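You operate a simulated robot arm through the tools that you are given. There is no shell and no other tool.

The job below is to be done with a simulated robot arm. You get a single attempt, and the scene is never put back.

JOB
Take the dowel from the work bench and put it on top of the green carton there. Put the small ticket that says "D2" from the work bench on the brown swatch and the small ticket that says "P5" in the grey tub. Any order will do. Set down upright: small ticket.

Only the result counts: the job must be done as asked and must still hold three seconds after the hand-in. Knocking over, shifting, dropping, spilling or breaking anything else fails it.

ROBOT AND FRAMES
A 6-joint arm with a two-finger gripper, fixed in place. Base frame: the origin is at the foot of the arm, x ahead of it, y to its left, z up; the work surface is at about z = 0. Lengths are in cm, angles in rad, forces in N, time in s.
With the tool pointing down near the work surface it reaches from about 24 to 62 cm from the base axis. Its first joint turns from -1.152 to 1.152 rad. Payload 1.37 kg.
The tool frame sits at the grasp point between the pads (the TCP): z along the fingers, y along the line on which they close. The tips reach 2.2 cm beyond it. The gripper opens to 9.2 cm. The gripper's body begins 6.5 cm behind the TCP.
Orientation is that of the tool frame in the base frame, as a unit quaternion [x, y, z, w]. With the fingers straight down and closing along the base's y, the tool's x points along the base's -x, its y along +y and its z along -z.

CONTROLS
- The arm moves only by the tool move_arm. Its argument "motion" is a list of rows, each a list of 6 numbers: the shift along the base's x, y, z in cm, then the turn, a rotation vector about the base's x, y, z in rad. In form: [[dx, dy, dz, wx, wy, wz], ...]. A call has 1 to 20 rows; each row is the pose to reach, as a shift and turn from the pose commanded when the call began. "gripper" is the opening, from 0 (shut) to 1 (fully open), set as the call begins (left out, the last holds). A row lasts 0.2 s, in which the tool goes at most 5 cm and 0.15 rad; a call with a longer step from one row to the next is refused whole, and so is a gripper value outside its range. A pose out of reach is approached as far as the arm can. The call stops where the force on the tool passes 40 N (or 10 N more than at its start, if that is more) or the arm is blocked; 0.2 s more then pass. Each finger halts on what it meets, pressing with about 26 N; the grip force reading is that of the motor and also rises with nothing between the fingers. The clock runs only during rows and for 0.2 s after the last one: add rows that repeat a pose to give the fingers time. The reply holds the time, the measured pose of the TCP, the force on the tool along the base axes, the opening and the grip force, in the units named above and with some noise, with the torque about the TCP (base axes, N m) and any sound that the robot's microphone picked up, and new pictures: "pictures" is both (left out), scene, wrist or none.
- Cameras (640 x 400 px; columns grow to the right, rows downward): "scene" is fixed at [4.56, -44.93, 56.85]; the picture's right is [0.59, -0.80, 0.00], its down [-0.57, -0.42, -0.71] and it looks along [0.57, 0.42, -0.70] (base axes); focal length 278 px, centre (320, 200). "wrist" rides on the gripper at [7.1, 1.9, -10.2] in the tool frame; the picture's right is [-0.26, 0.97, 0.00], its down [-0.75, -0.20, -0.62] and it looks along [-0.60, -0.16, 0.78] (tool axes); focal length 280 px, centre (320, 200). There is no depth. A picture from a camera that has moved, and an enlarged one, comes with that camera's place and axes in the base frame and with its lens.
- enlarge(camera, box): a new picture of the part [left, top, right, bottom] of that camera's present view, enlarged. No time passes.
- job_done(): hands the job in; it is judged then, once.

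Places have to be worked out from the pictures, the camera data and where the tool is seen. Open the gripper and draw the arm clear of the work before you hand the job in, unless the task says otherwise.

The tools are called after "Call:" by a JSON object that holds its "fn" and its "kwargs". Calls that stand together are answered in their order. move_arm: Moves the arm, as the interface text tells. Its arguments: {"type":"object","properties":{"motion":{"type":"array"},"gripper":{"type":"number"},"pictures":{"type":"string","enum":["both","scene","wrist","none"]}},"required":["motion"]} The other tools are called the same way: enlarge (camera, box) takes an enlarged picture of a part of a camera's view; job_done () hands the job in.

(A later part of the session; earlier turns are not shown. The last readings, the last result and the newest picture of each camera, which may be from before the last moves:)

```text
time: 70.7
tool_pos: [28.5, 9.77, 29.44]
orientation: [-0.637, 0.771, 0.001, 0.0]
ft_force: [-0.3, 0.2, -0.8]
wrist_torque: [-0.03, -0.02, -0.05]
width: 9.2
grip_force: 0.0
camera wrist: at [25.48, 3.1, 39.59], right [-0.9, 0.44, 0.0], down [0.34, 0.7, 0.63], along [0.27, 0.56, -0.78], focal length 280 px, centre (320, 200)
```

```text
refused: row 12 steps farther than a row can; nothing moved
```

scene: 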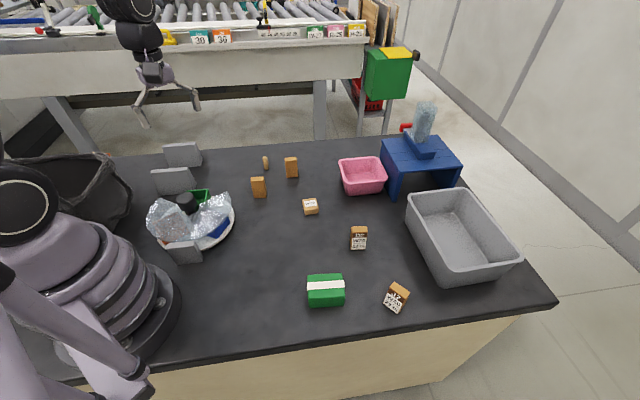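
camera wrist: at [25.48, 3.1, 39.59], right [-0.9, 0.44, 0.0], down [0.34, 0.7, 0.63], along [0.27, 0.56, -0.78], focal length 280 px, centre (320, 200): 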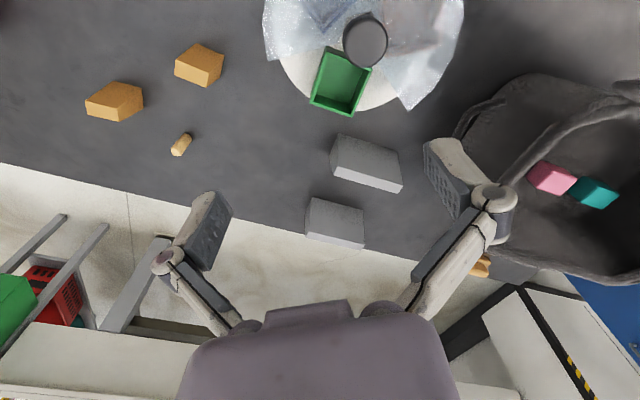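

Call:
{"fn": "move_arm", "kwargs": {"motion": [[1.2, -4, 0, 0, 0, -0.05], [2.4, -8, 0, 0, 0, -0.1], [3.6, -12, 0, 0, 0, -0.15], [4.8, -16, 0, 0, 0, -0.2], [6, -20, 0, 0, 0, -0.25], [7.2, -24, 0, 0, 0, -0.3], [8.4, -28, -1, 0, 0, -0.35], [9.6, -32, -2, 0, 0, -0.4], [10.8, -36, -3, 0, 0, -0.45], [12, -40, -5, 0, 0, -0.5], [13.5, -43.5, -7, 0, 0, -0.55], [14.5, -46, -9, 0, 0, -0.6], [15.5, -48.5, -10.5, 0, 0, -0.6], [16.3, -51, -12, 0, 0, -0.6], [16.3, -51, -12, 0, 0, -0.6]]}}

```text
time: 73.9
tool_pos: [44.84, -41.67, 17.62]
orientation: [-0.382, 0.924, 0.001, 0.001]
ft_force: [-0.1, -0.5, -0.2]
wrist_torque: [0.04, -0.01, 0.01]
width: 9.18
grip_force: 0.1
camera wrist: at [38.63, -45.34, 27.82], right [-0.5, 0.87, 0.0], down [0.68, 0.38, 0.63], along [0.54, 0.31, -0.78], focal length 280 px, centre (320, 200)
```

scene: 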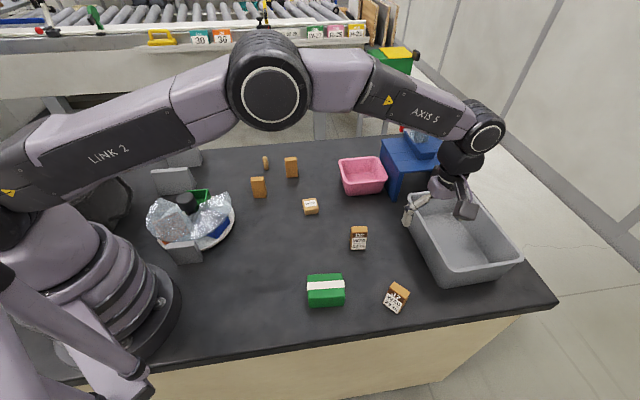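
wrist: 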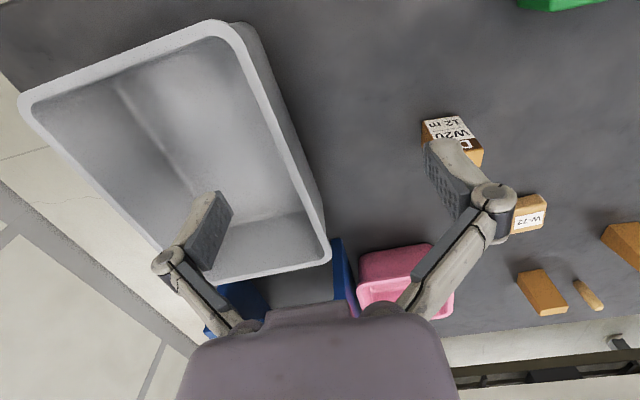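

Call:
{"fn": "enlarge", "kwargs": {"camera": "wrist", "box": [190, 220, 390, 330]}}

Call:
{"fn": "enlarge", "kwargs": {"camera": "wrist", "box": [0, 0, 350, 300]}}

```text
3.20 times, centred on (290, 275) of wrist
camera zoom: at [38.63, -45.34, 27.82], right [-0.5, 0.87, 0.0], down [0.68, 0.38, 0.63], along [0.54, 0.31, -0.78], focal length 897 px, centre (416, -40)
```

zoom: 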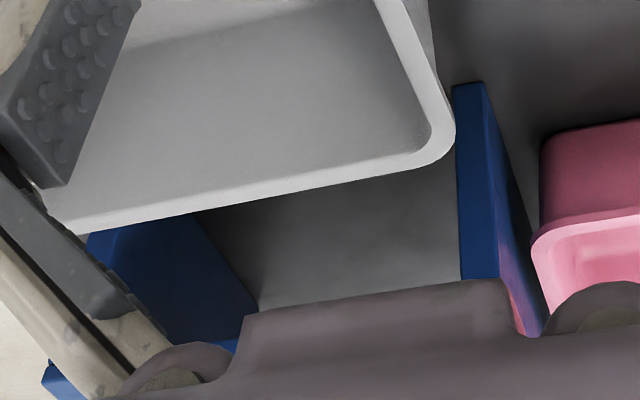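

```text
1.33 times, centred on (175, 150) of wrist
camera zoom: at [38.63, -45.34, 27.82], right [-0.5, 0.87, 0.0], down [0.68, 0.38, 0.63], along [0.54, 0.31, -0.78], focal length 374 px, centre (513, 267)
```

zoom: 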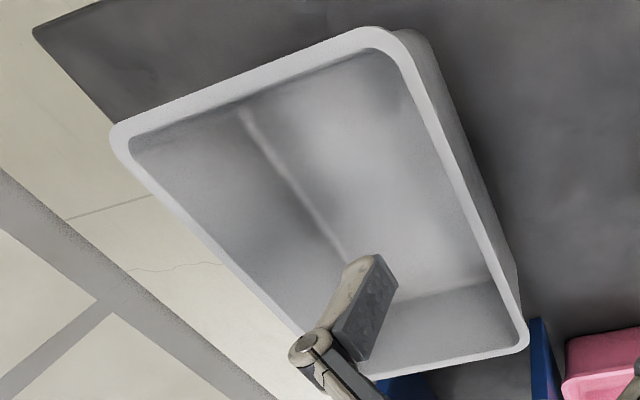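

Nothing under the arch or in the grey tub. I check the pink tub's interior from above next.

Call:
{"fn": "move_arm", "kwargs": {"motion": [[1, 3, 2, 0, 0, -0.1], [2, 6, 4, 0, 0, -0.2], [3, 9, 6, 0, 0, -0.3], [4, 12, 7.5, 0, 0, -0.4], [5, 15, 7.5, 0, 0, -0.5], [6, 18, 7.5, 0, 0, -0.6], [7, 21, 7.5, 0, 0, -0.7], [8, 24, 7.5, 0, 0, -0.78], [8.5, 26, 7.5, 0, 0, -0.78], [8.5, 26, 7.5, 0, 0, -0.78]]}}

```text
time: 76.1
tool_pos: [53.28, -15.51, 25.05]
orientation: [-0.002, 1.0, 0.001, 0.001]
ft_force: [0.3, 0.0, -1.3]
wrist_torque: [-0.04, -0.05, -0.02]
width: 9.2
grip_force: 0.2
camera wrist: at [46.33, -13.62, 35.27], right [0.26, 0.97, 0.0], down [0.75, -0.2, 0.63], along [0.61, -0.16, -0.78], focal length 280 px, centre (320, 200)
```

scene: 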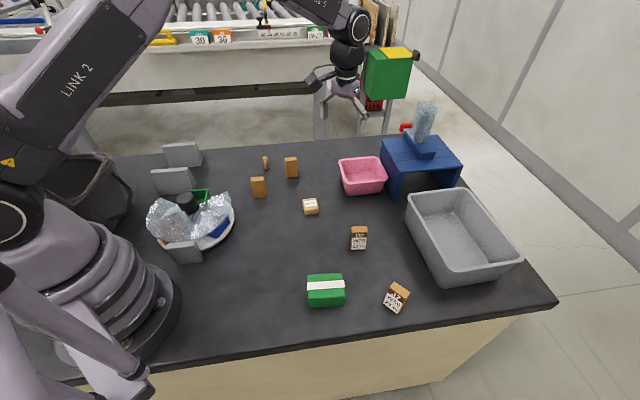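
wrist: 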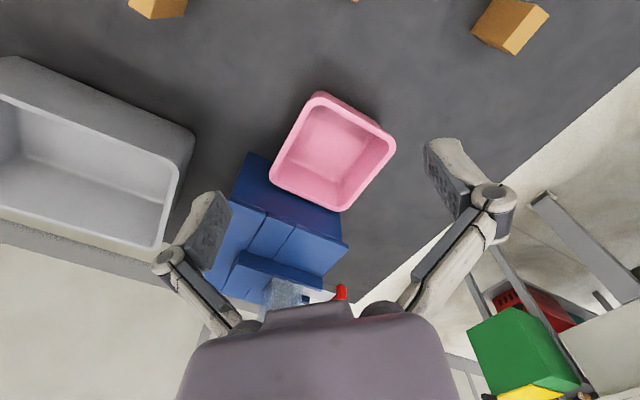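

Pink tub is empty too. I take a closer look at the W-72 block, since it's the only other object I haven't examined closely.

Call:
{"fn": "move_arm", "kwargs": {"motion": [[-2, 1.5, -3, 0, 0, 0], [-4, 3, -6, 0, 0, 0], [-4.6, 3.5, -9, 0, 0, 0], [-4.6, 3.5, -12, 0, 0, 0], [-4.6, 3.5, -12, 0, 0, 0]], "pictures": "wrist"}}

Call:
{"fn": "enlarge", "kwargs": {"camera": "wrist", "box": [220, 0, 460, 150]}}

```text
time: 77.3
tool_pos: [48.97, -11.98, 13.05]
orientation: [-0.002, 1.0, 0.001, 0.001]
ft_force: [0.2, -0.4, -0.6]
wrist_torque: [-0.04, -0.03, 0.0]
width: 9.2
grip_force: 0.2
camera wrist: at [41.91, -10.05, 23.19], right [0.26, 0.97, 0.0], down [0.75, -0.2, 0.63], along [0.61, -0.16, -0.78], focal length 280 px, centre (320, 200)
```

wrist: 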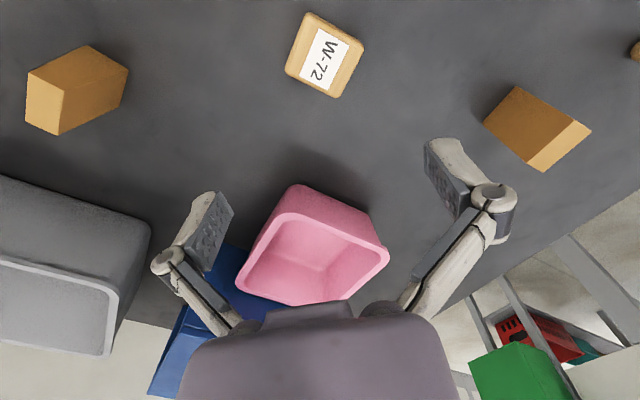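

```text
2.67 times, centred on (340, 75) of wrist
camera zoom: at [41.91, -10.05, 23.19], right [0.26, 0.97, 0.0], down [0.75, -0.2, 0.63], along [0.61, -0.16, -0.78], focal length 748 px, centre (267, 533)
```

zoom: 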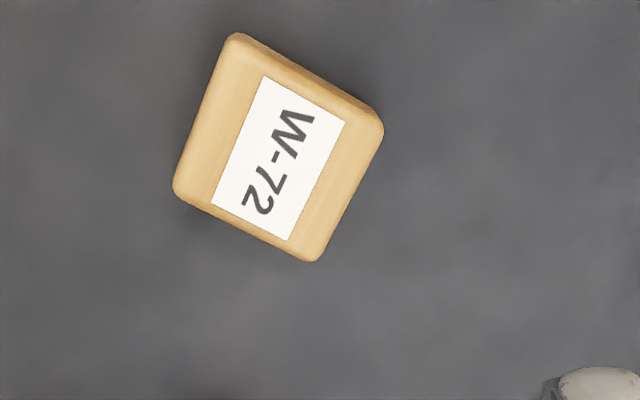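

W-72 is just a wooden block. The only unexamined spot is inside the dark bag at the left, so I go there to look in from above.

Call:
{"fn": "move_arm", "kwargs": {"motion": [[-0.5, 1, 3, 0, 0, 0.14], [-1.5, 3, 6, 0, 0, 0.28], [-2.5, 6, 9, 0, 0, 0.42], [-4, 9, 12, 0, 0, 0.56], [-5.5, 12, 14, 0, 0, 0.7], [-7, 15, 16, 0, 0, 0.84], [-8.5, 18, 17, 0, 0, 0.98], [-10, 21, 17, 0, 0, 1.12], [-11.5, 24, 17, 0, 0, 1.26], [-13, 27, 17, 0, 0, 1.4], [-14.5, 30, 17, 0, 0, 1.54], [-16, 33, 17, 0, 0, 1.68], [-17.5, 36, 17, 0, 0, 1.82], [-19, 39, 17, 0, 0, 1.96], [-20.5, 42, 17, 0, 0, 2.1], [-21.5, 44, 17, 0, 0, 2.24], [-22, 46, 17, 0, 0, 2.38], [-22, 46, 17, 0, 0, 2.52], [-22, 46, 17, 0, 0, 2.66], [-22, 46, 17, 0, 0, 2.8]], "pictures": "wrist"}}

```text
time: 81.5
tool_pos: [27.09, 34.1, 29.92]
orientation: [0.986, -0.167, -0.001, 0.0]
ft_force: [0.2, -0.5, 0.6]
wrist_torque: [0.02, -0.03, 0.0]
width: 9.22
grip_force: 0.0
camera wrist: at [33.17, 29.93, 40.14], right [-0.57, -0.82, 0.0], down [-0.64, 0.44, 0.63], along [-0.52, 0.35, -0.78], focal length 280 px, centre (320, 200)
```

wrist: 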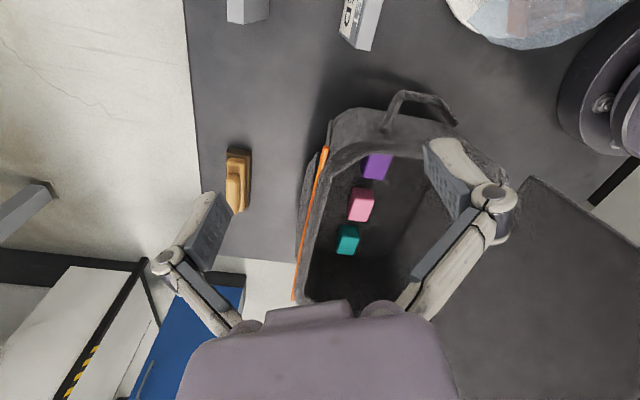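

Call:
{"fn": "enlarge", "kwargs": {"camera": "wrist", "box": [400, 100, 640, 400]}}

Call:
{"fn": "enlarge", "kwargs": {"camera": "wrist", "box": [200, 80, 440, 310]}}

Call:
{"fn": "enlarge", "kwargs": {"camera": "wrist", "box": [430, 0, 640, 160]}}

```text
1.33 times, centred on (520, 250) of wrist
camera zoom: at [33.17, 29.93, 40.14], right [-0.57, -0.82, 0.0], down [-0.64, 0.44, 0.63], along [-0.52, 0.35, -0.78], focal length 374 px, centre (53, 133)
```

zoom: 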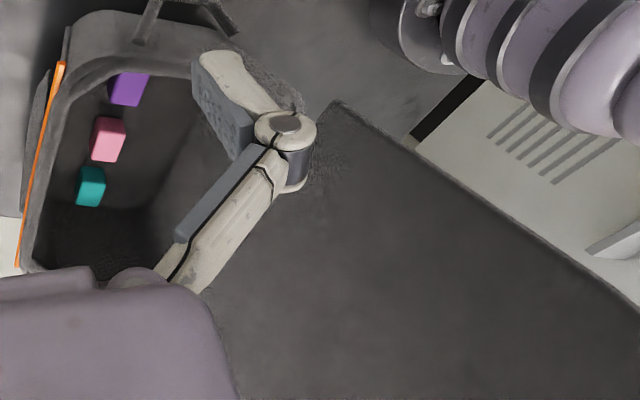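

```text
1.74 times, centred on (320, 195) of wrist
camera zoom: at [33.17, 29.93, 40.14], right [-0.57, -0.82, 0.0], down [-0.64, 0.44, 0.63], along [-0.52, 0.35, -0.78], focal length 488 px, centre (320, 209)
```

zoom: 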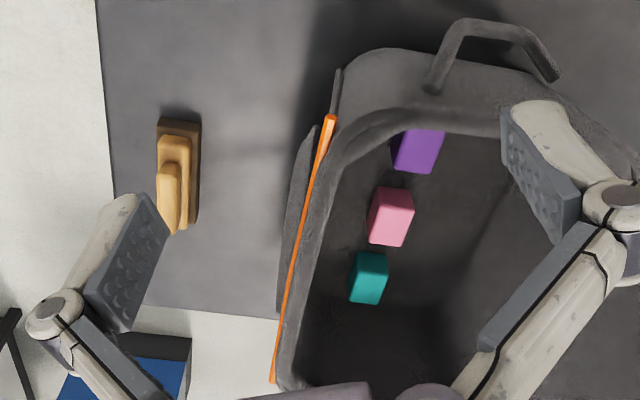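

```text
2.50 times, centred on (535, 80) of wrist
camera zoom: at [33.17, 29.93, 40.14], right [-0.57, -0.82, 0.0], down [-0.64, 0.44, 0.63], along [-0.52, 0.35, -0.78], focal length 701 px, centre (-218, 500)
```

zoom: 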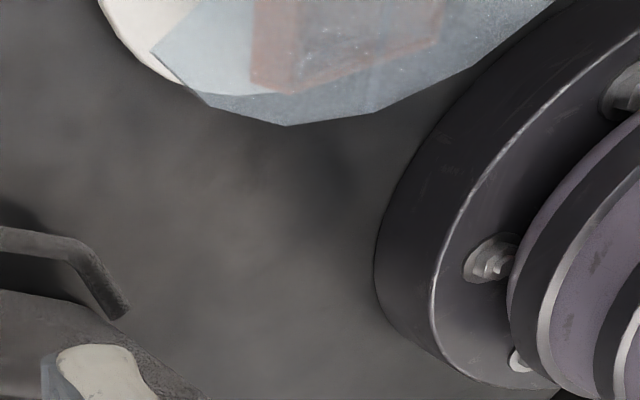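

The case holds only coloured blocks. I check object bases for brown edges peeking out, using the scene camera on the carton, tickets and signs.

Call:
{"fn": "enlarge", "kwargs": {"camera": "scene", "box": [295, 262, 355, 312]}}

Call:
{"fn": "enlarge", "kwargs": {"camera": "scene", "box": [145, 135, 215, 200]}}

Call:
{"fn": "enlarge", "kwargs": {"camera": "scene", "box": [370, 270, 420, 320]}}

Call:
{"fn": "enlarge", "kwargs": {"camera": "scene", "box": [0, 270, 200, 400]}}

```text
8.00 times, centred on (325, 287) of scene
camera zoom: at [4.56, -44.93, 56.85], right [0.59, -0.8, 0.0], down [-0.57, -0.42, -0.71], along [0.57, 0.42, -0.7], focal length 2222 px, centre (280, -496)
```

zoom: 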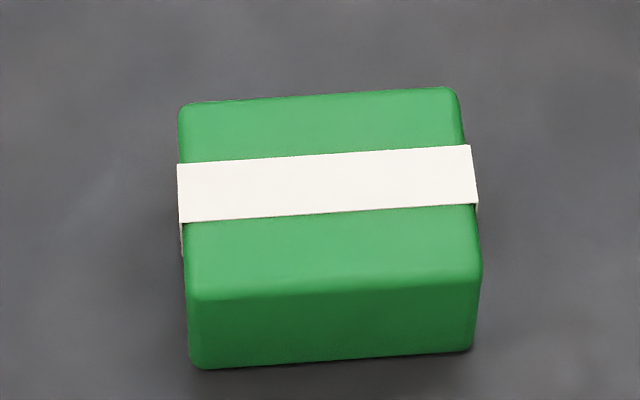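

```text
6.15 times, centred on (180, 168) of scene
camera zoom: at [4.56, -44.93, 56.85], right [0.59, -0.8, 0.0], down [-0.57, -0.42, -0.71], along [0.57, 0.42, -0.7], focal length 1709 px, centre (1182, 400)
```

zoom: 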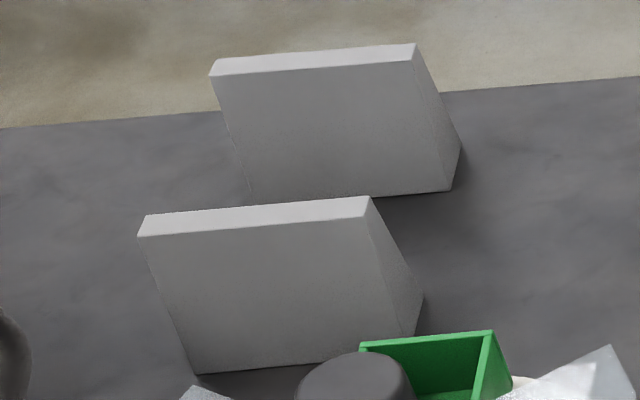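

```text
8.00 times, centred on (395, 295) of scene
camera zoom: at [4.56, -44.93, 56.85], right [0.59, -0.8, 0.0], down [-0.57, -0.42, -0.71], along [0.57, 0.42, -0.7], focal length 2222 px, centre (-280, -560)
```

zoom: 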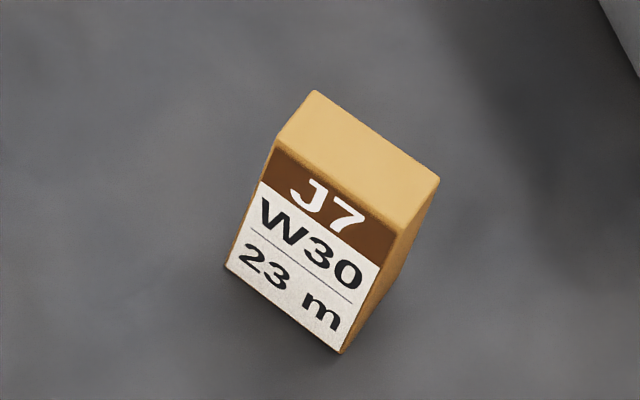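

```text
3.08 times, centred on (100, 335) of scene
camera zoom: at [4.56, -44.93, 56.85], right [0.59, -0.8, 0.0], down [-0.57, -0.42, -0.71], along [0.57, 0.42, -0.7], focal length 854 px, centre (997, -215)
```

zoom: 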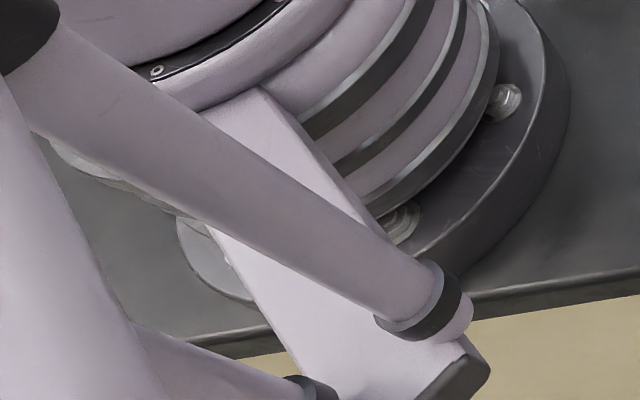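

Call:
{"fn": "enlarge", "kwargs": {"camera": "wrist", "box": [205, 130, 275, 225]}}

Call:
{"fn": "enlarge", "kwargs": {"camera": "wrist", "box": [190, 0, 400, 110]}}

```text
4.21 times, centred on (240, 178) of wrist
camera zoom: at [33.17, 29.93, 40.14], right [-0.57, -0.82, 0.0], down [-0.64, 0.44, 0.63], along [-0.52, 0.35, -0.78], focal length 1181 px, centre (657, 295)
```

zoom: 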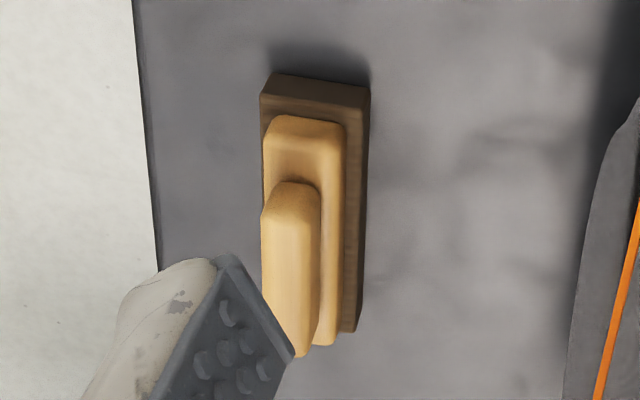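

```text
3.05 times, centred on (295, 55) of wrist
camera zoom: at [33.17, 29.93, 40.14], right [-0.57, -0.82, 0.0], down [-0.64, 0.44, 0.63], along [-0.52, 0.35, -0.78], focal length 854 px, centre (396, 642)
```

zoom: 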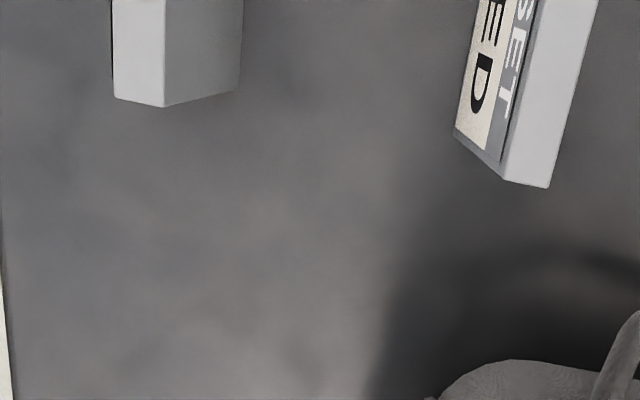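

I scan the remaining open bench areas at high zoom for a low-contrast patch.

Call:
{"fn": "enlarge", "kwargs": {"camera": "scene", "box": [300, 190, 430, 270]}}

Call:
{"fn": "enlarge", "kwargs": {"camera": "scene", "box": [330, 255, 470, 345]}}

Call:
{"fn": "enlarge", "kwargs": {"camera": "scene", "box": [200, 130, 340, 220]}}

Call:
{"fn": "enlarge", "kwargs": {"camera": "scene", "box": [440, 150, 640, 330]}}

Call:
{"fn": "enlarge", "kwargs": {"camera": "scene", "box": [330, 0, 640, 150]}}

Call:
{"fn": "enlarge", "kwargs": {"camera": "scene", "box": [30, 0, 380, 150]}}

```text
4.92 times, centred on (365, 230) of scene
camera zoom: at [4.56, -44.93, 56.85], right [0.59, -0.8, 0.0], down [-0.57, -0.42, -0.71], along [0.57, 0.42, -0.7], focal length 1367 px, centre (98, 52)
```

zoom: 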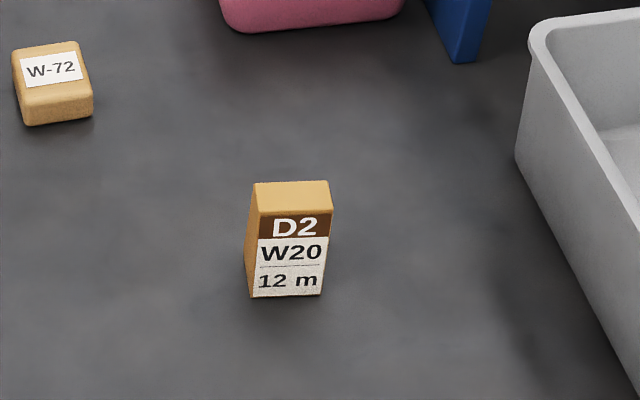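

```text
4.44 times, centred on (400, 300) of scene
camera zoom: at [4.56, -44.93, 56.85], right [0.59, -0.8, 0.0], down [-0.57, -0.42, -0.71], along [0.57, 0.42, -0.7], focal length 1234 px, centre (-36, -244)
```

zoom: 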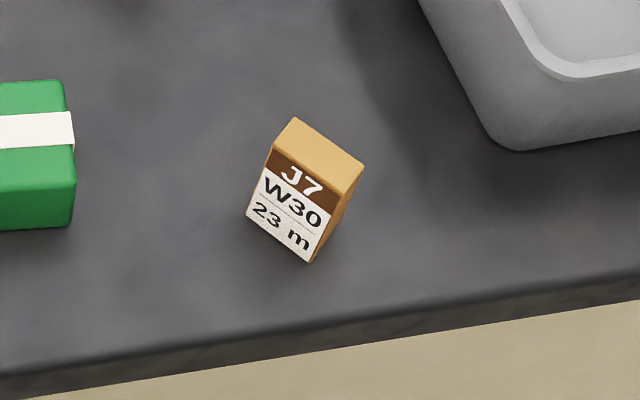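

```text
4.44 times, centred on (270, 175) of scene
camera zoom: at [4.56, -44.93, 56.85], right [0.59, -0.8, 0.0], down [-0.57, -0.42, -0.71], along [0.57, 0.42, -0.7], focal length 1234 px, centre (542, 311)
```

zoom: 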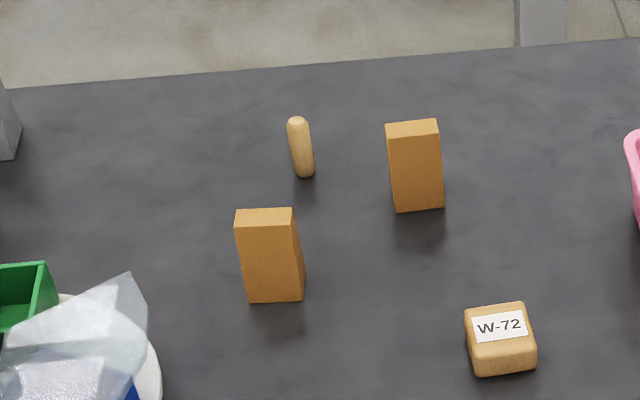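

```text
2.22 times, centred on (540, 240) of scene
camera zoom: at [4.56, -44.93, 56.85], right [0.59, -0.8, 0.0], down [-0.57, -0.42, -0.71], along [0.57, 0.42, -0.7], focal length 617 px, centre (-169, 111)
```

zoom: 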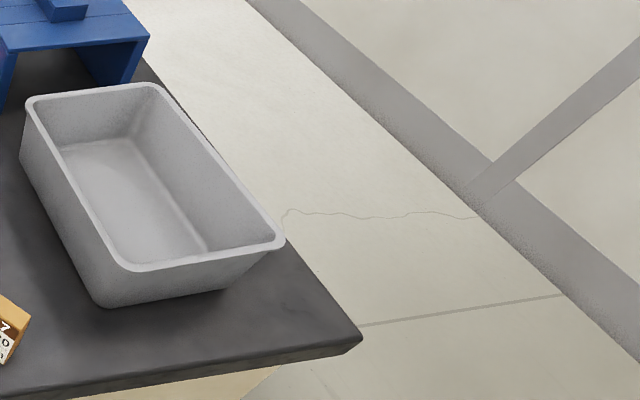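

```text
2.06 times, centred on (485, 75) of scene
camera zoom: at [4.56, -44.93, 56.85], right [0.59, -0.8, 0.0], down [-0.57, -0.42, -0.71], along [0.57, 0.42, -0.7], focal length 573 px, centre (-21, 458)
```

zoom: 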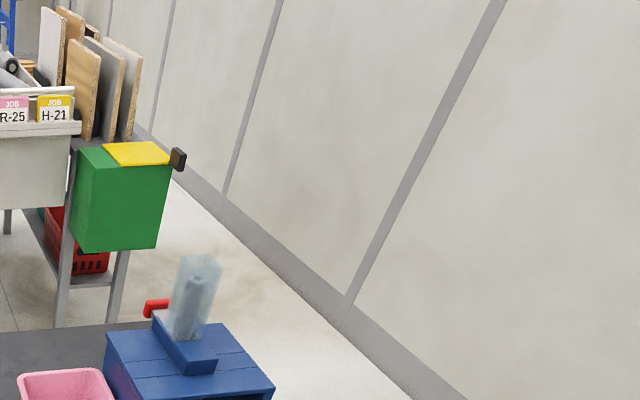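

```text
1.83 times, centred on (205, 75) of scene
camera zoom: at [4.56, -44.93, 56.85], right [0.59, -0.8, 0.0], down [-0.57, -0.42, -0.71], along [0.57, 0.42, -0.7], focal length 508 px, centre (530, 429)
```

zoom: 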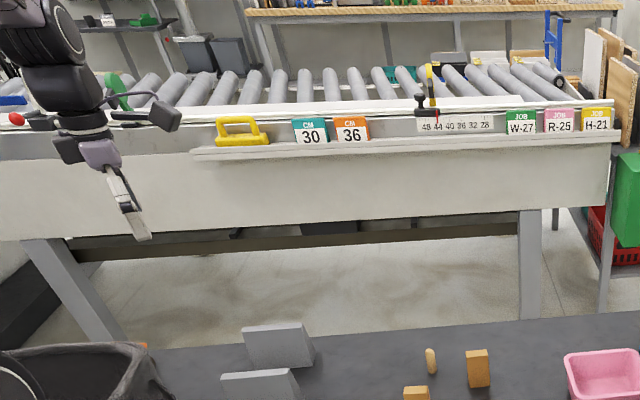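

Still no swatch. The only bench area never seen by any camera is the strip behind the grey tub and beyond the platform. I go high over the right side and look down there.

Call:
{"fn": "move_arm", "kwargs": {"motion": [[0.8, -3.5, 0.5, 0, 0, -0.15], [1.6, -7, 1, 0, 0, -0.3], [2.4, -10.5, 1.5, 0, 0, -0.45], [3.2, -14, 2, 0, 0, -0.6], [4, -17.5, 2.5, 0, 0, -0.75], [4.8, -21, 3, 0, 0, -0.9], [5.6, -24.5, 3.5, 0, 0, -1.05], [6.4, -28, 4, 0, 0, -1.2], [7.2, -31.5, 4.5, 0, 0, -1.35], [8, -35, 5, 0, 0, -1.5], [8.8, -38.5, 5.5, 0, 0, -1.65], [9.6, -42, 6, 0, 0, -1.8], [10.4, -45.5, 6.5, 0, 0, -1.95], [11.2, -49, 7, 0, 0, -2.1], [12, -52.5, 7.5, 0, 0, -2.25], [12.8, -56, 8, 0, 0, -2.4], [13.6, -59.5, 8.5, 0, 0, -2.55], [14.4, -63, 9, 0, 0, -2.7], [15, -66.5, 9.5, 0, 0, -2.85], [15.5, -70, 10, 0, 0, -3.0]], "pictures": "none"}}

Call:
{"fn": "move_arm", "kwargs": {"motion": [[0, -1, 1, 0, 0, -0.15], [0, -2, 2, 0, 0, -0.29], [0, -3, 3, 0, 0, -0.29], [0, -3, 3, 0, 0, -0.29]]}}

```text
time: 85.7
tool_pos: [42.41, -36.04, 40.1]
orientation: [0.099, 0.995, 0.001, 0.001]
ft_force: [-0.4, 0.3, 0.7]
wrist_torque: [0.02, 0.01, 0.0]
width: 9.21
grip_force: 0.1
```

```text
time: 86.7
tool_pos: [42.57, -38.97, 42.89]
orientation: [0.241, 0.971, 0.0, 0.001]
ft_force: [-0.4, -0.1, 0.3]
wrist_torque: [0.0, 0.03, 0.0]
width: 9.21
grip_force: 0.0
camera wrist: at [37.29, -33.9, 53.14], right [0.68, 0.73, 0.0], down [0.57, -0.53, 0.63], along [0.46, -0.43, -0.78], focal length 280 px, centre (320, 200)
```

scene: 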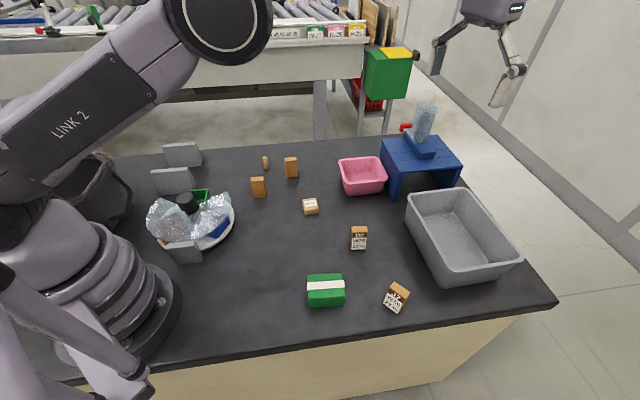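
wrist: 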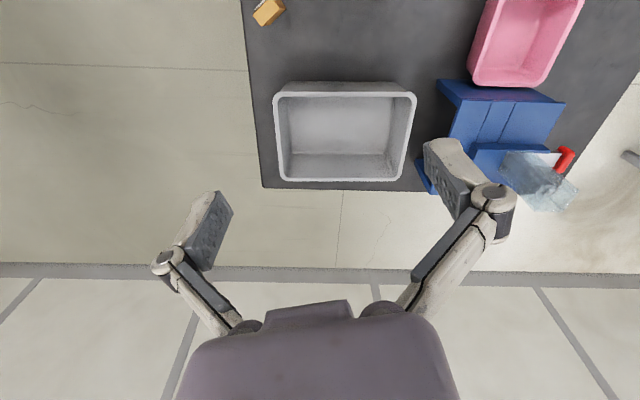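

Call:
{"fn": "enlarge", "kwargs": {"camera": "wrist", "box": [240, 0, 640, 220]}}

Call:
{"fn": "enlarge", "kwargs": {"camera": "wrist", "box": [400, 60, 600, 220]}}

```text
1.60 times, centred on (440, 110) of wrist
camera zoom: at [37.29, -33.9, 53.14], right [0.68, 0.73, 0.0], down [0.57, -0.53, 0.63], along [0.46, -0.43, -0.78], focal length 449 px, centre (128, 344)
```

zoom: 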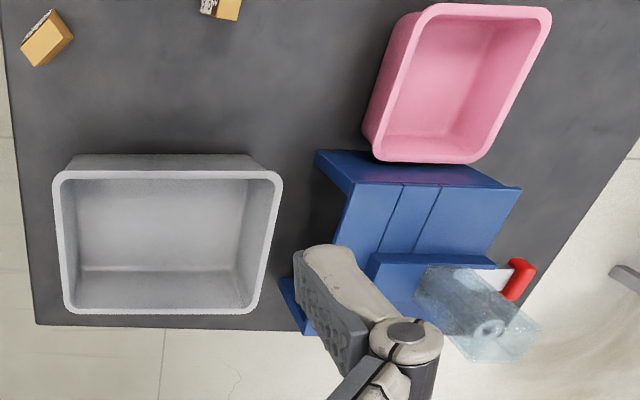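

```text
2.50 times, centred on (500, 140) of wrist
camera zoom: at [37.29, -33.9, 53.14], right [0.68, 0.73, 0.0], down [0.57, -0.53, 0.63], along [0.46, -0.43, -0.78], focal length 701 px, centre (-130, 350)
```

zoom: 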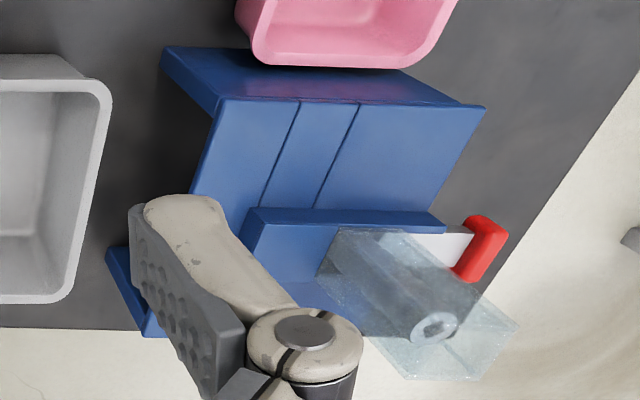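

Nothing behind the tub either (though the tub geometry is now well known). The last unseen interior is the near end of the open case at the left, so I go look steeply down into it.

Call:
{"fn": "move_arm", "kwargs": {"motion": [[-1, 3, 0, 0, 0, 0.15], [-2, 6, 0, 0, 0, 0.3], [-3, 9, 0, 0, 0, 0.45], [-4, 12, -0.5, 0, 0, 0.6], [-5, 15, -1, 0, 0, 0.75], [-6, 18, -1.5, 0, 0, 0.9], [-7, 21, -2, 0, 0, 1.05], [-8, 24, -2.5, 0, 0, 1.2], [-9, 27, -3, 0, 0, 1.35], [-10, 30, -3.5, 0, 0, 1.5], [-11, 33, -4, 0, 0, 1.65], [-12, 36, -4.5, 0, 0, 1.8], [-13, 39, -5, 0, 0, 1.95], [-14, 42, -5.5, 0, 0, 2.1], [-15, 45, -6, 0, 0, 2.25], [-16, 48, -6.5, 0, 0, 2.4], [-17, 51, -7, 0, 0, 2.55], [-18, 54, -7.5, 0, 0, 2.7], [-19, 57, -8, 0, 0, 2.85], [-20, 60, -8.5, 0, 0, 3.0]], "pictures": "none"}}

Call:
{"fn": "move_arm", "kwargs": {"motion": [[-0.6, 3, -0.5, 0, 0, 0.14], [-1.2, 6, -1, 0, 0, 0.28], [-1.8, 9, -1.5, 0, 0, 0.42], [-2.4, 12, -2, 0, 0, 0.56], [-2.6, 15, -2.4, 0, 0, 0.7], [-2.6, 15, -2.4, 0, 0, 0.7]], "pictures": "wrist"}}

```text
time: 90.9
tool_pos: [22.62, 20.87, 34.37]
orientation: [0.951, -0.308, -0.001, 0.0]
ft_force: [0.4, -0.8, -0.1]
wrist_torque: [-0.04, 0.02, -0.07]
width: 9.2
grip_force: 0.0
```

```text
time: 92.3
tool_pos: [19.89, 36.08, 32.1]
orientation: [0.999, 0.037, 0.0, 0.001]
ft_force: [-0.6, 0.5, 0.5]
wrist_torque: [-0.03, -0.03, -0.02]
width: 9.2
grip_force: 0.0
camera wrist: at [27.28, 34.77, 42.4], right [-0.19, -0.98, 0.0], down [-0.77, 0.15, 0.63], along [-0.62, 0.12, -0.78], focal length 280 px, centre (320, 200)
```

wrist: 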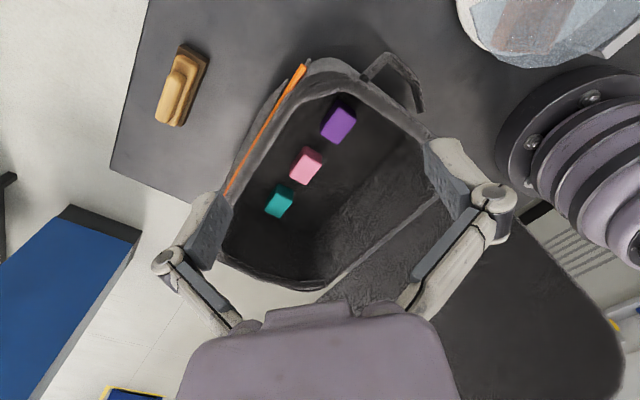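

Call:
{"fn": "enlarge", "kwargs": {"camera": "wrist", "box": [400, 0, 640, 200]}}

Call:
{"fn": "enlarge", "kwargs": {"camera": "wrist", "box": [420, 180, 640, 400]}}

Call:
{"fn": "enlarge", "kwargs": {"camera": "wrist", "box": [200, 40, 440, 300]}}

```text
2.00 times, centred on (520, 100) of wrist
camera zoom: at [27.28, 34.77, 42.4], right [-0.19, -0.98, 0.0], down [-0.77, 0.15, 0.63], along [-0.62, 0.12, -0.78], focal length 561 px, centre (-80, 400)
```

zoom: 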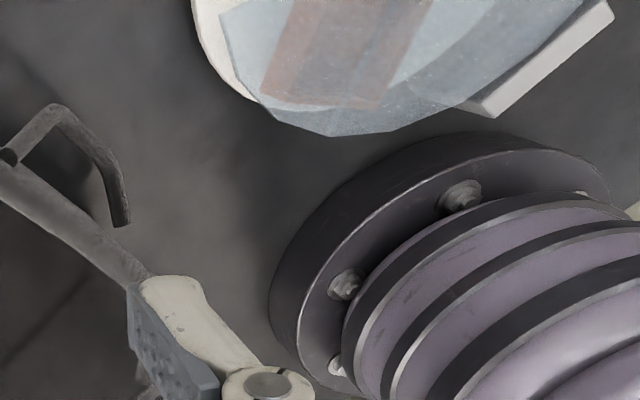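

```text
1.82 times, centred on (530, 290) of wrist
camera zoom: at [27.28, 34.77, 42.4], right [-0.19, -0.98, 0.0], down [-0.77, 0.15, 0.63], along [-0.62, 0.12, -0.78], focal length 510 px, centre (-62, 36)
```

zoom: 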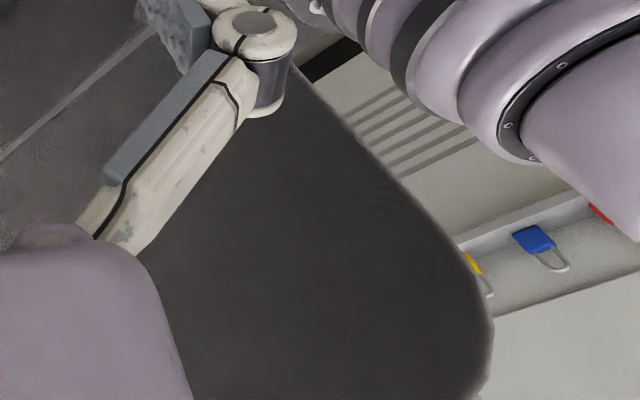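

```text
1.54 times, centred on (320, 170) of wrist
camera zoom: at [27.28, 34.77, 42.4], right [-0.19, -0.98, 0.0], down [-0.77, 0.15, 0.63], along [-0.62, 0.12, -0.78], focal length 431 px, centre (320, 246)
```

zoom: 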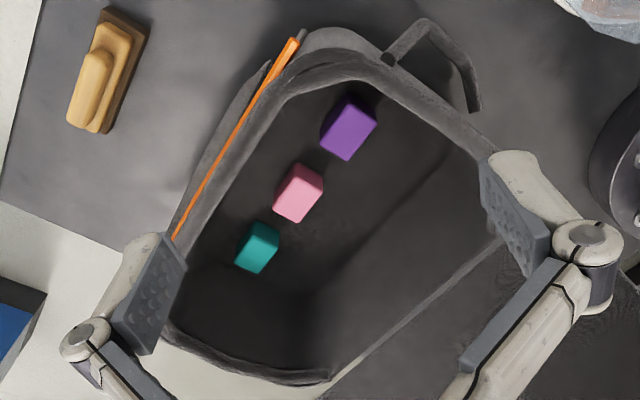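

The case holds only three blocks, so no flat swatch exists in any reachable spot. By elimination, the only unexplained support-like object is the tan square block coded W-72, which could be a colour or wood sample. I take a low, close look at it.

Call:
{"fn": "move_arm", "kwargs": {"motion": [[1, -2.5, 0, 0, 0, -0.15], [2, -5, 0, 0, 0, -0.3], [3, -7.5, 0, 0, 0, -0.45], [4, -10, 0, 0, 0, -0.6], [5, -12.5, 0, 0, 0, -0.75], [6, -15, 0, 0, 0, -0.9], [7, -17.5, 0, 0, 0, -1.05], [8, -20, 0, 0, 0, -1.2], [9, -22.5, 0, 0, 0, -1.35], [10, -25, 0, 0, 0, -1.5], [11, -27.5, 0, 0, 0, -1.65], [12, -30, 0, 0, 0, -1.8], [13, -32.5, 0, 0, 0, -1.95], [14, -35, 0, 0, 0, -2.1], [15, -37.5, -1, 0, 0, -2.25], [16, -40, -3, 0, 0, -2.4], [17, -42.5, -6, 0, 0, -2.55], [18, -44, -9, 0, 0, -2.7], [19, -45, -12, 0, 0, -2.85], [20, -46, -15, 0, 0, -3.0]], "pictures": "none"}}

Call:
{"fn": "move_arm", "kwargs": {"motion": [[0.5, 0, -3, 0, 0, -0.1], [0.5, 0, -6, 0, 0, -0.2], [0.5, 0, -8, 0, 0, -0.2], [0.5, 0, -10, 0, 0, -0.2], [0.5, 0, -11, 0, 0, -0.2], [0.5, 0, -11, 0, 0, -0.2]], "pictures": "both"}}

```text
time: 96.5
tool_pos: [39.93, -9.69, 16.87]
orientation: [-0.105, 0.994, 0.002, 0.001]
ft_force: [0.1, -0.1, 0.4]
wrist_torque: [0.03, 0.02, 0.0]
width: 9.2
grip_force: 0.0
```

```text
time: 97.9
tool_pos: [40.34, -9.78, 5.92]
orientation: [-0.007, 1.0, 0.001, 0.0]
ft_force: [0.0, 0.2, 0.6]
wrist_torque: [0.03, 0.02, -0.02]
width: 9.2
grip_force: 0.0
camera wrist: at [33.39, -7.94, 16.14], right [0.25, 0.97, 0.0], down [0.75, -0.2, 0.63], along [0.61, -0.15, -0.78], focal length 280 px, centre (320, 200)
```

scene: 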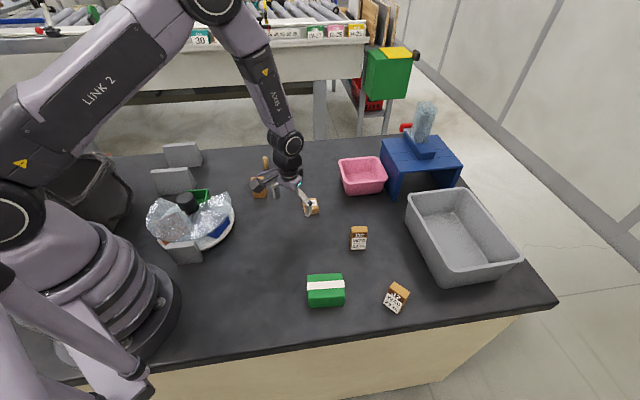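
wrist: 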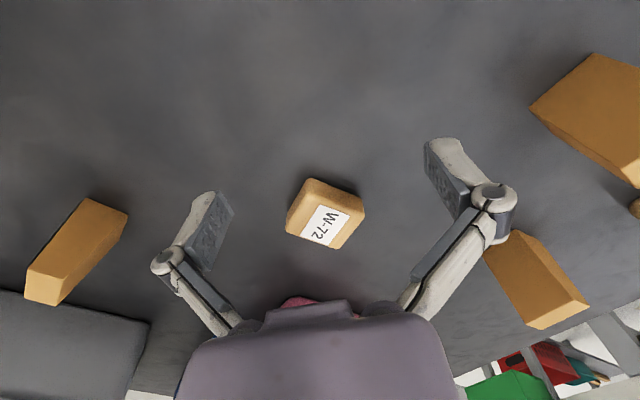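

Call:
{"fn": "enlarge", "kwargs": {"camera": "wrist", "box": [260, 155, 390, 265]}}

Call:
{"fn": "enlarge", "kwargs": {"camera": "wrist", "box": [10, 180, 160, 320]}}

Call:
{"fn": "enlarge", "kwargs": {"camera": "wrist", "box": [480, 30, 640, 340]}}

```text
3.64 times, centred on (325, 210) of wrist
camera zoom: at [33.39, -7.94, 16.14], right [0.25, 0.97, 0.0], down [0.75, -0.2, 0.63], along [0.61, -0.15, -0.78], focal length 1020 px, centre (302, 164)
```

zoom: 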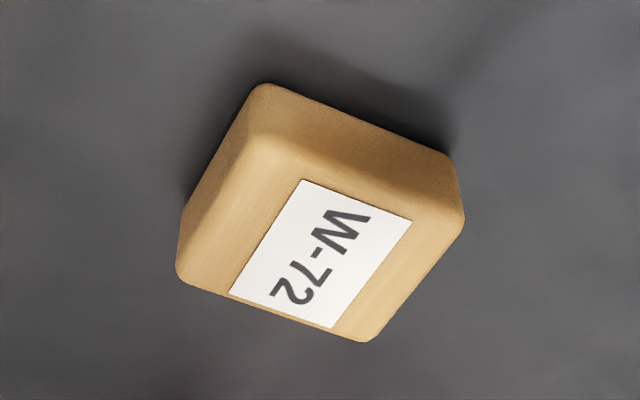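

```text
2.86 times, centred on (85, 250) of wrist
camera zoom: at [33.39, -7.94, 16.14], right [0.25, 0.97, 0.0], down [0.75, -0.2, 0.63], along [0.61, -0.15, -0.78], focal length 801 px, centre (991, 57)
```

zoom: 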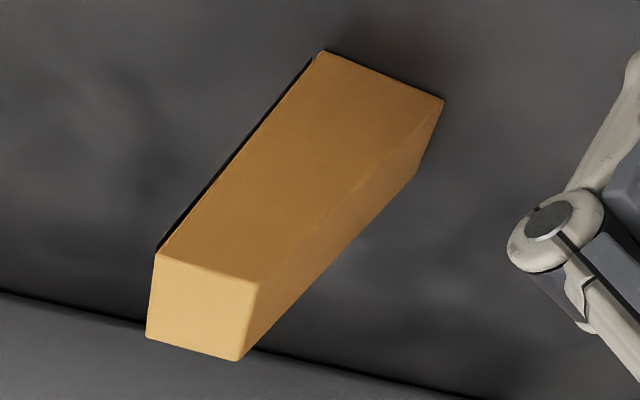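

```text
1.29 times, centred on (560, 185) of wrist
camera zoom: at [33.39, -7.94, 16.14], right [0.25, 0.97, 0.0], down [0.75, -0.2, 0.63], along [0.61, -0.15, -0.78], focal length 362 px, centre (10, 219)
```

zoom: 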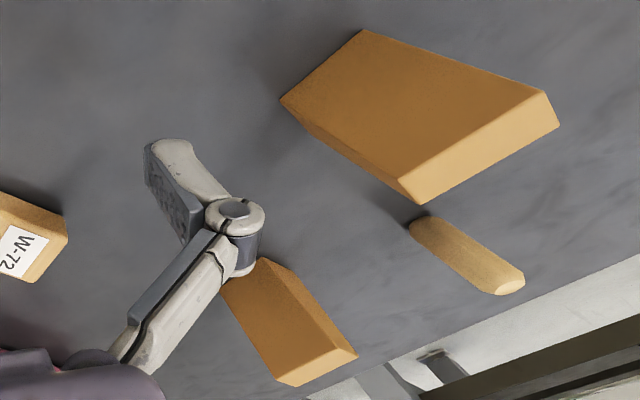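

W-72 is a solid square sample chip with a code label, 4.2 cm wide and about 2.1 cm high. It is the only loose object not otherwise named in the job, so I take it to be the "brown swatch". Tickets measure about 3.6×1.9×6.4 cm, and D2 stands at about (43.3,-28.1) with its thickness along about 39°. I go above D2 with the gripper aligned to the thickness.

Call:
{"fn": "move_arm", "kwargs": {"motion": [[0, 0, 3, 0, 0, 0], [0, 0, 6.5, 0, 0, -0.1], [0, -1, 10, 0, 0, -0.25], [0.5, -5, 10, 0, 0, -0.4], [1, -9, 10, 0, 0, -0.55], [2, -13, 10, 0, 0, -0.7], [2.7, -16.5, 10, 0, 0, -0.85], [2.9, -18.4, 10, 0, 0, -0.9], [2.9, -18.4, 10, 0, 0, -0.9]]}}

```text
time: 99.9
tool_pos: [43.25, -27.98, 15.93]
orientation: [0.43, 0.903, 0.001, 0.001]
ft_force: [0.1, -0.5, -0.5]
wrist_torque: [0.02, 0.01, -0.01]
width: 9.18
grip_force: 0.0
camera wrist: at [40.44, -21.35, 26.27], right [0.91, 0.41, 0.0], down [0.32, -0.71, 0.63], along [0.26, -0.57, -0.78], focal length 280 px, centre (320, 200)
```

scene: 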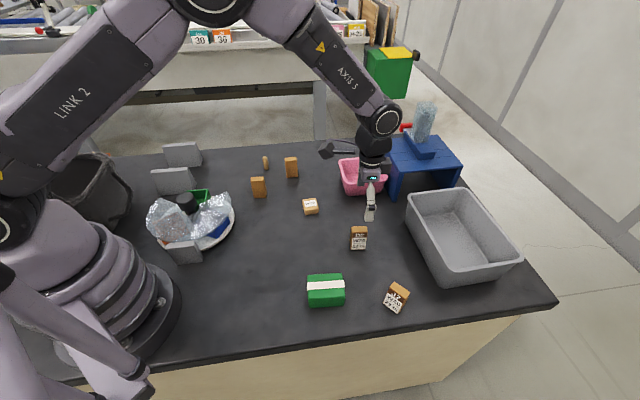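
wrist: 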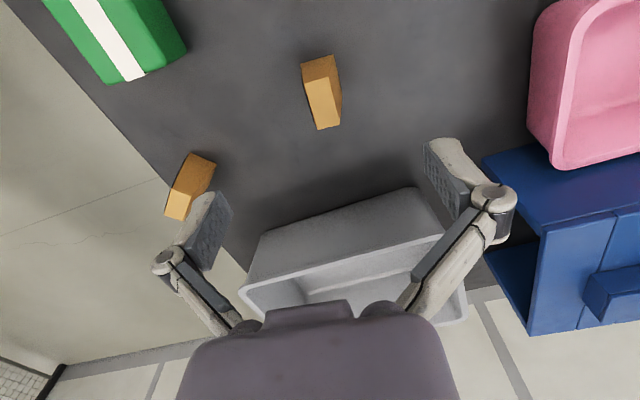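

Call:
{"fn": "enlarge", "kwargs": {"camera": "wrist", "box": [260, 30, 380, 150]}}

```text
3.33 times, centred on (320, 90) of wrist
camera zoom: at [40.44, -21.35, 26.27], right [0.91, 0.41, 0.0], down [0.32, -0.71, 0.63], along [0.26, -0.57, -0.78], focal length 935 px, centre (320, 567)
```

zoom: 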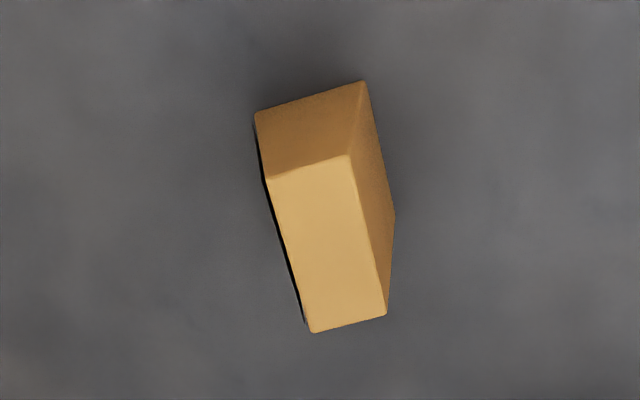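

D2's top centre is at about (43.5,-27.9), aligned with the closing axis (39–40°). I descend to z≈4.8 around it.

Call:
{"fn": "move_arm", "kwargs": {"motion": [[0.25, 0.03, -3, 0, 0, 0], [0.25, 0.03, -6, 0, 0, 0], [0.25, 0.03, -8.5, 0, 0, 0], [0.25, 0.03, -10, 0, 0, 0], [0.25, 0.03, -11.1, 0, 0, 0], [0.25, 0.03, -11.1, 0, 0, 0]]}}

```text
time: 101.3
tool_pos: [43.46, -28.33, 4.91]
orientation: [0.429, 0.903, 0.001, 0.001]
ft_force: [0.4, 0.0, 0.3]
wrist_torque: [0.01, 0.01, -0.01]
width: 9.19
grip_force: 0.0
camera wrist: at [40.63, -21.68, 15.13], right [0.91, 0.41, 0.0], down [0.32, -0.71, 0.63], along [0.26, -0.57, -0.78], focal length 280 px, centre (320, 200)
```

scene: 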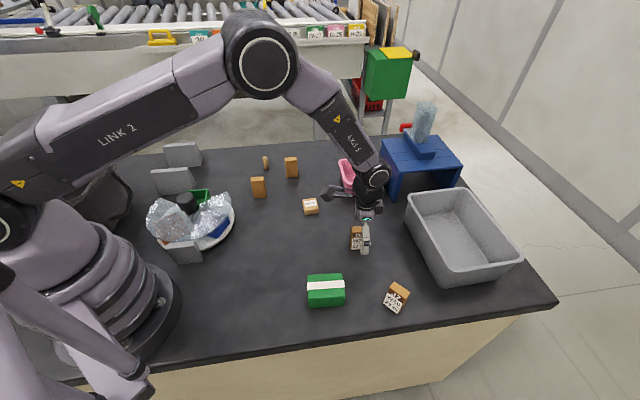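
wrist: 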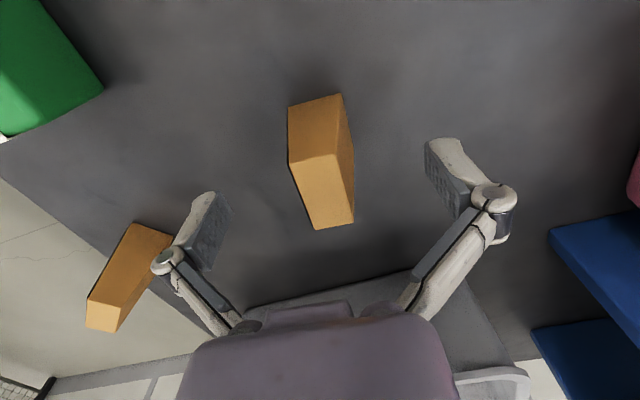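

Call:
{"fn": "move_arm", "kwargs": {"motion": [[0, 0, 0, 0, 0, 0], [0, 0, 0, 0, 0, 0], [0, 0, 0, 0, 0, 0], [0, 0, 0, 0, 0, 0], [0, 0, 0, 0, 0, 0], [0, 0, 0, 0, 0, 0], [0, 0, 0, 0, 0, 0]], "gripper": 0.08}}

```text
time: 102.9
tool_pos: [43.44, -28.28, 4.9]
orientation: [0.429, 0.903, 0.001, 0.001]
ft_force: [-0.3, 0.1, 4.6]
wrist_torque: [0.01, 0.0, 0.03]
width: 2.27
grip_force: 25.9
camera wrist: at [40.64, -21.68, 15.16], right [0.91, 0.41, 0.0], down [0.32, -0.71, 0.63], along [0.26, -0.57, -0.78], focal length 280 px, centre (320, 200)
```

scene: 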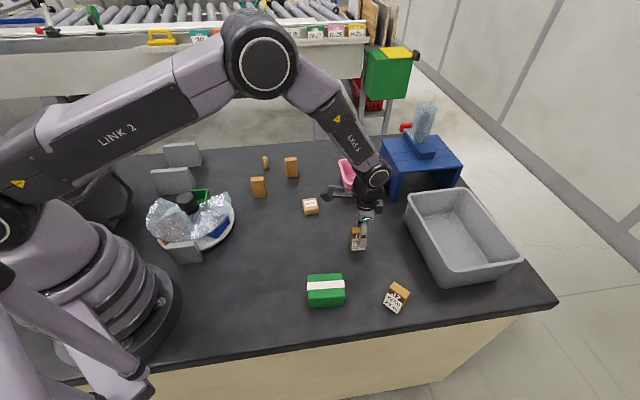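
wrist: 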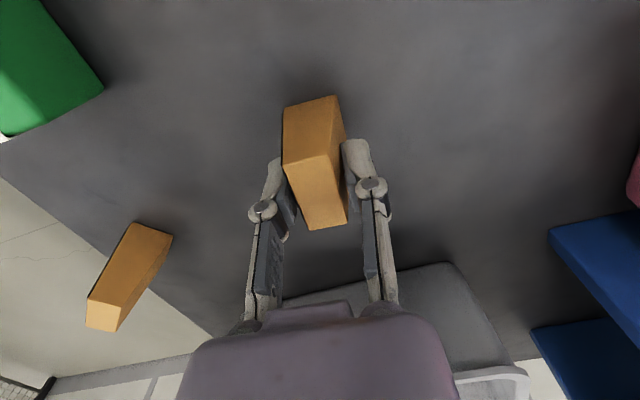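

D2 is gripped (2.27 cm). I lift it straight up and check.

Call:
{"fn": "move_arm", "kwargs": {"motion": [[0, 0, 1, 0, 0, 0], [0, 0, 3, 0, 0, 0], [0, 0, 6, 0, 0, 0], [0, 0, 9, 0, 0, 0], [0, 0, 9, 0, 0, 0]]}}

```text
time: 104.1
tool_pos: [43.38, -28.67, 13.99]
orientation: [0.429, 0.903, 0.0, 0.001]
ft_force: [-0.4, 0.6, -0.6]
wrist_torque: [-0.01, 0.01, 0.0]
width: 2.32
grip_force: 26.1
camera wrist: at [40.57, -21.97, 24.22], right [0.91, 0.41, 0.0], down [0.32, -0.71, 0.63], along [0.26, -0.57, -0.78], focal length 280 px, centre (320, 200)
```

scene: 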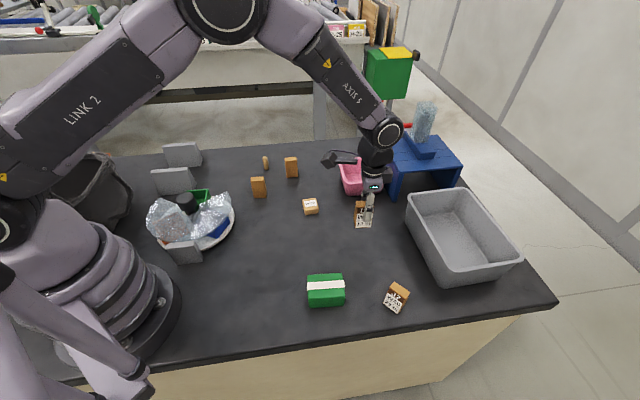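
wrist: 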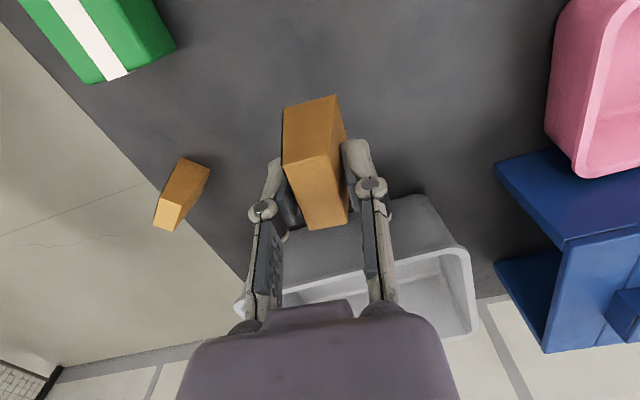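

Call:
{"fn": "enlarge", "kwargs": {"camera": "wrist", "box": [250, 80, 400, 240]}}

```text
2.50 times, centred on (325, 160) of wrist
camera zoom: at [40.57, -21.97, 24.22], right [0.91, 0.41, 0.0], down [0.32, -0.71, 0.63], along [0.26, -0.57, -0.78], focal length 701 px, centre (308, 300)
```

zoom: 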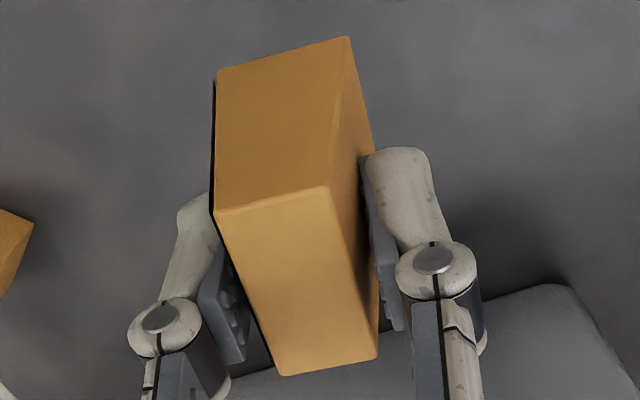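

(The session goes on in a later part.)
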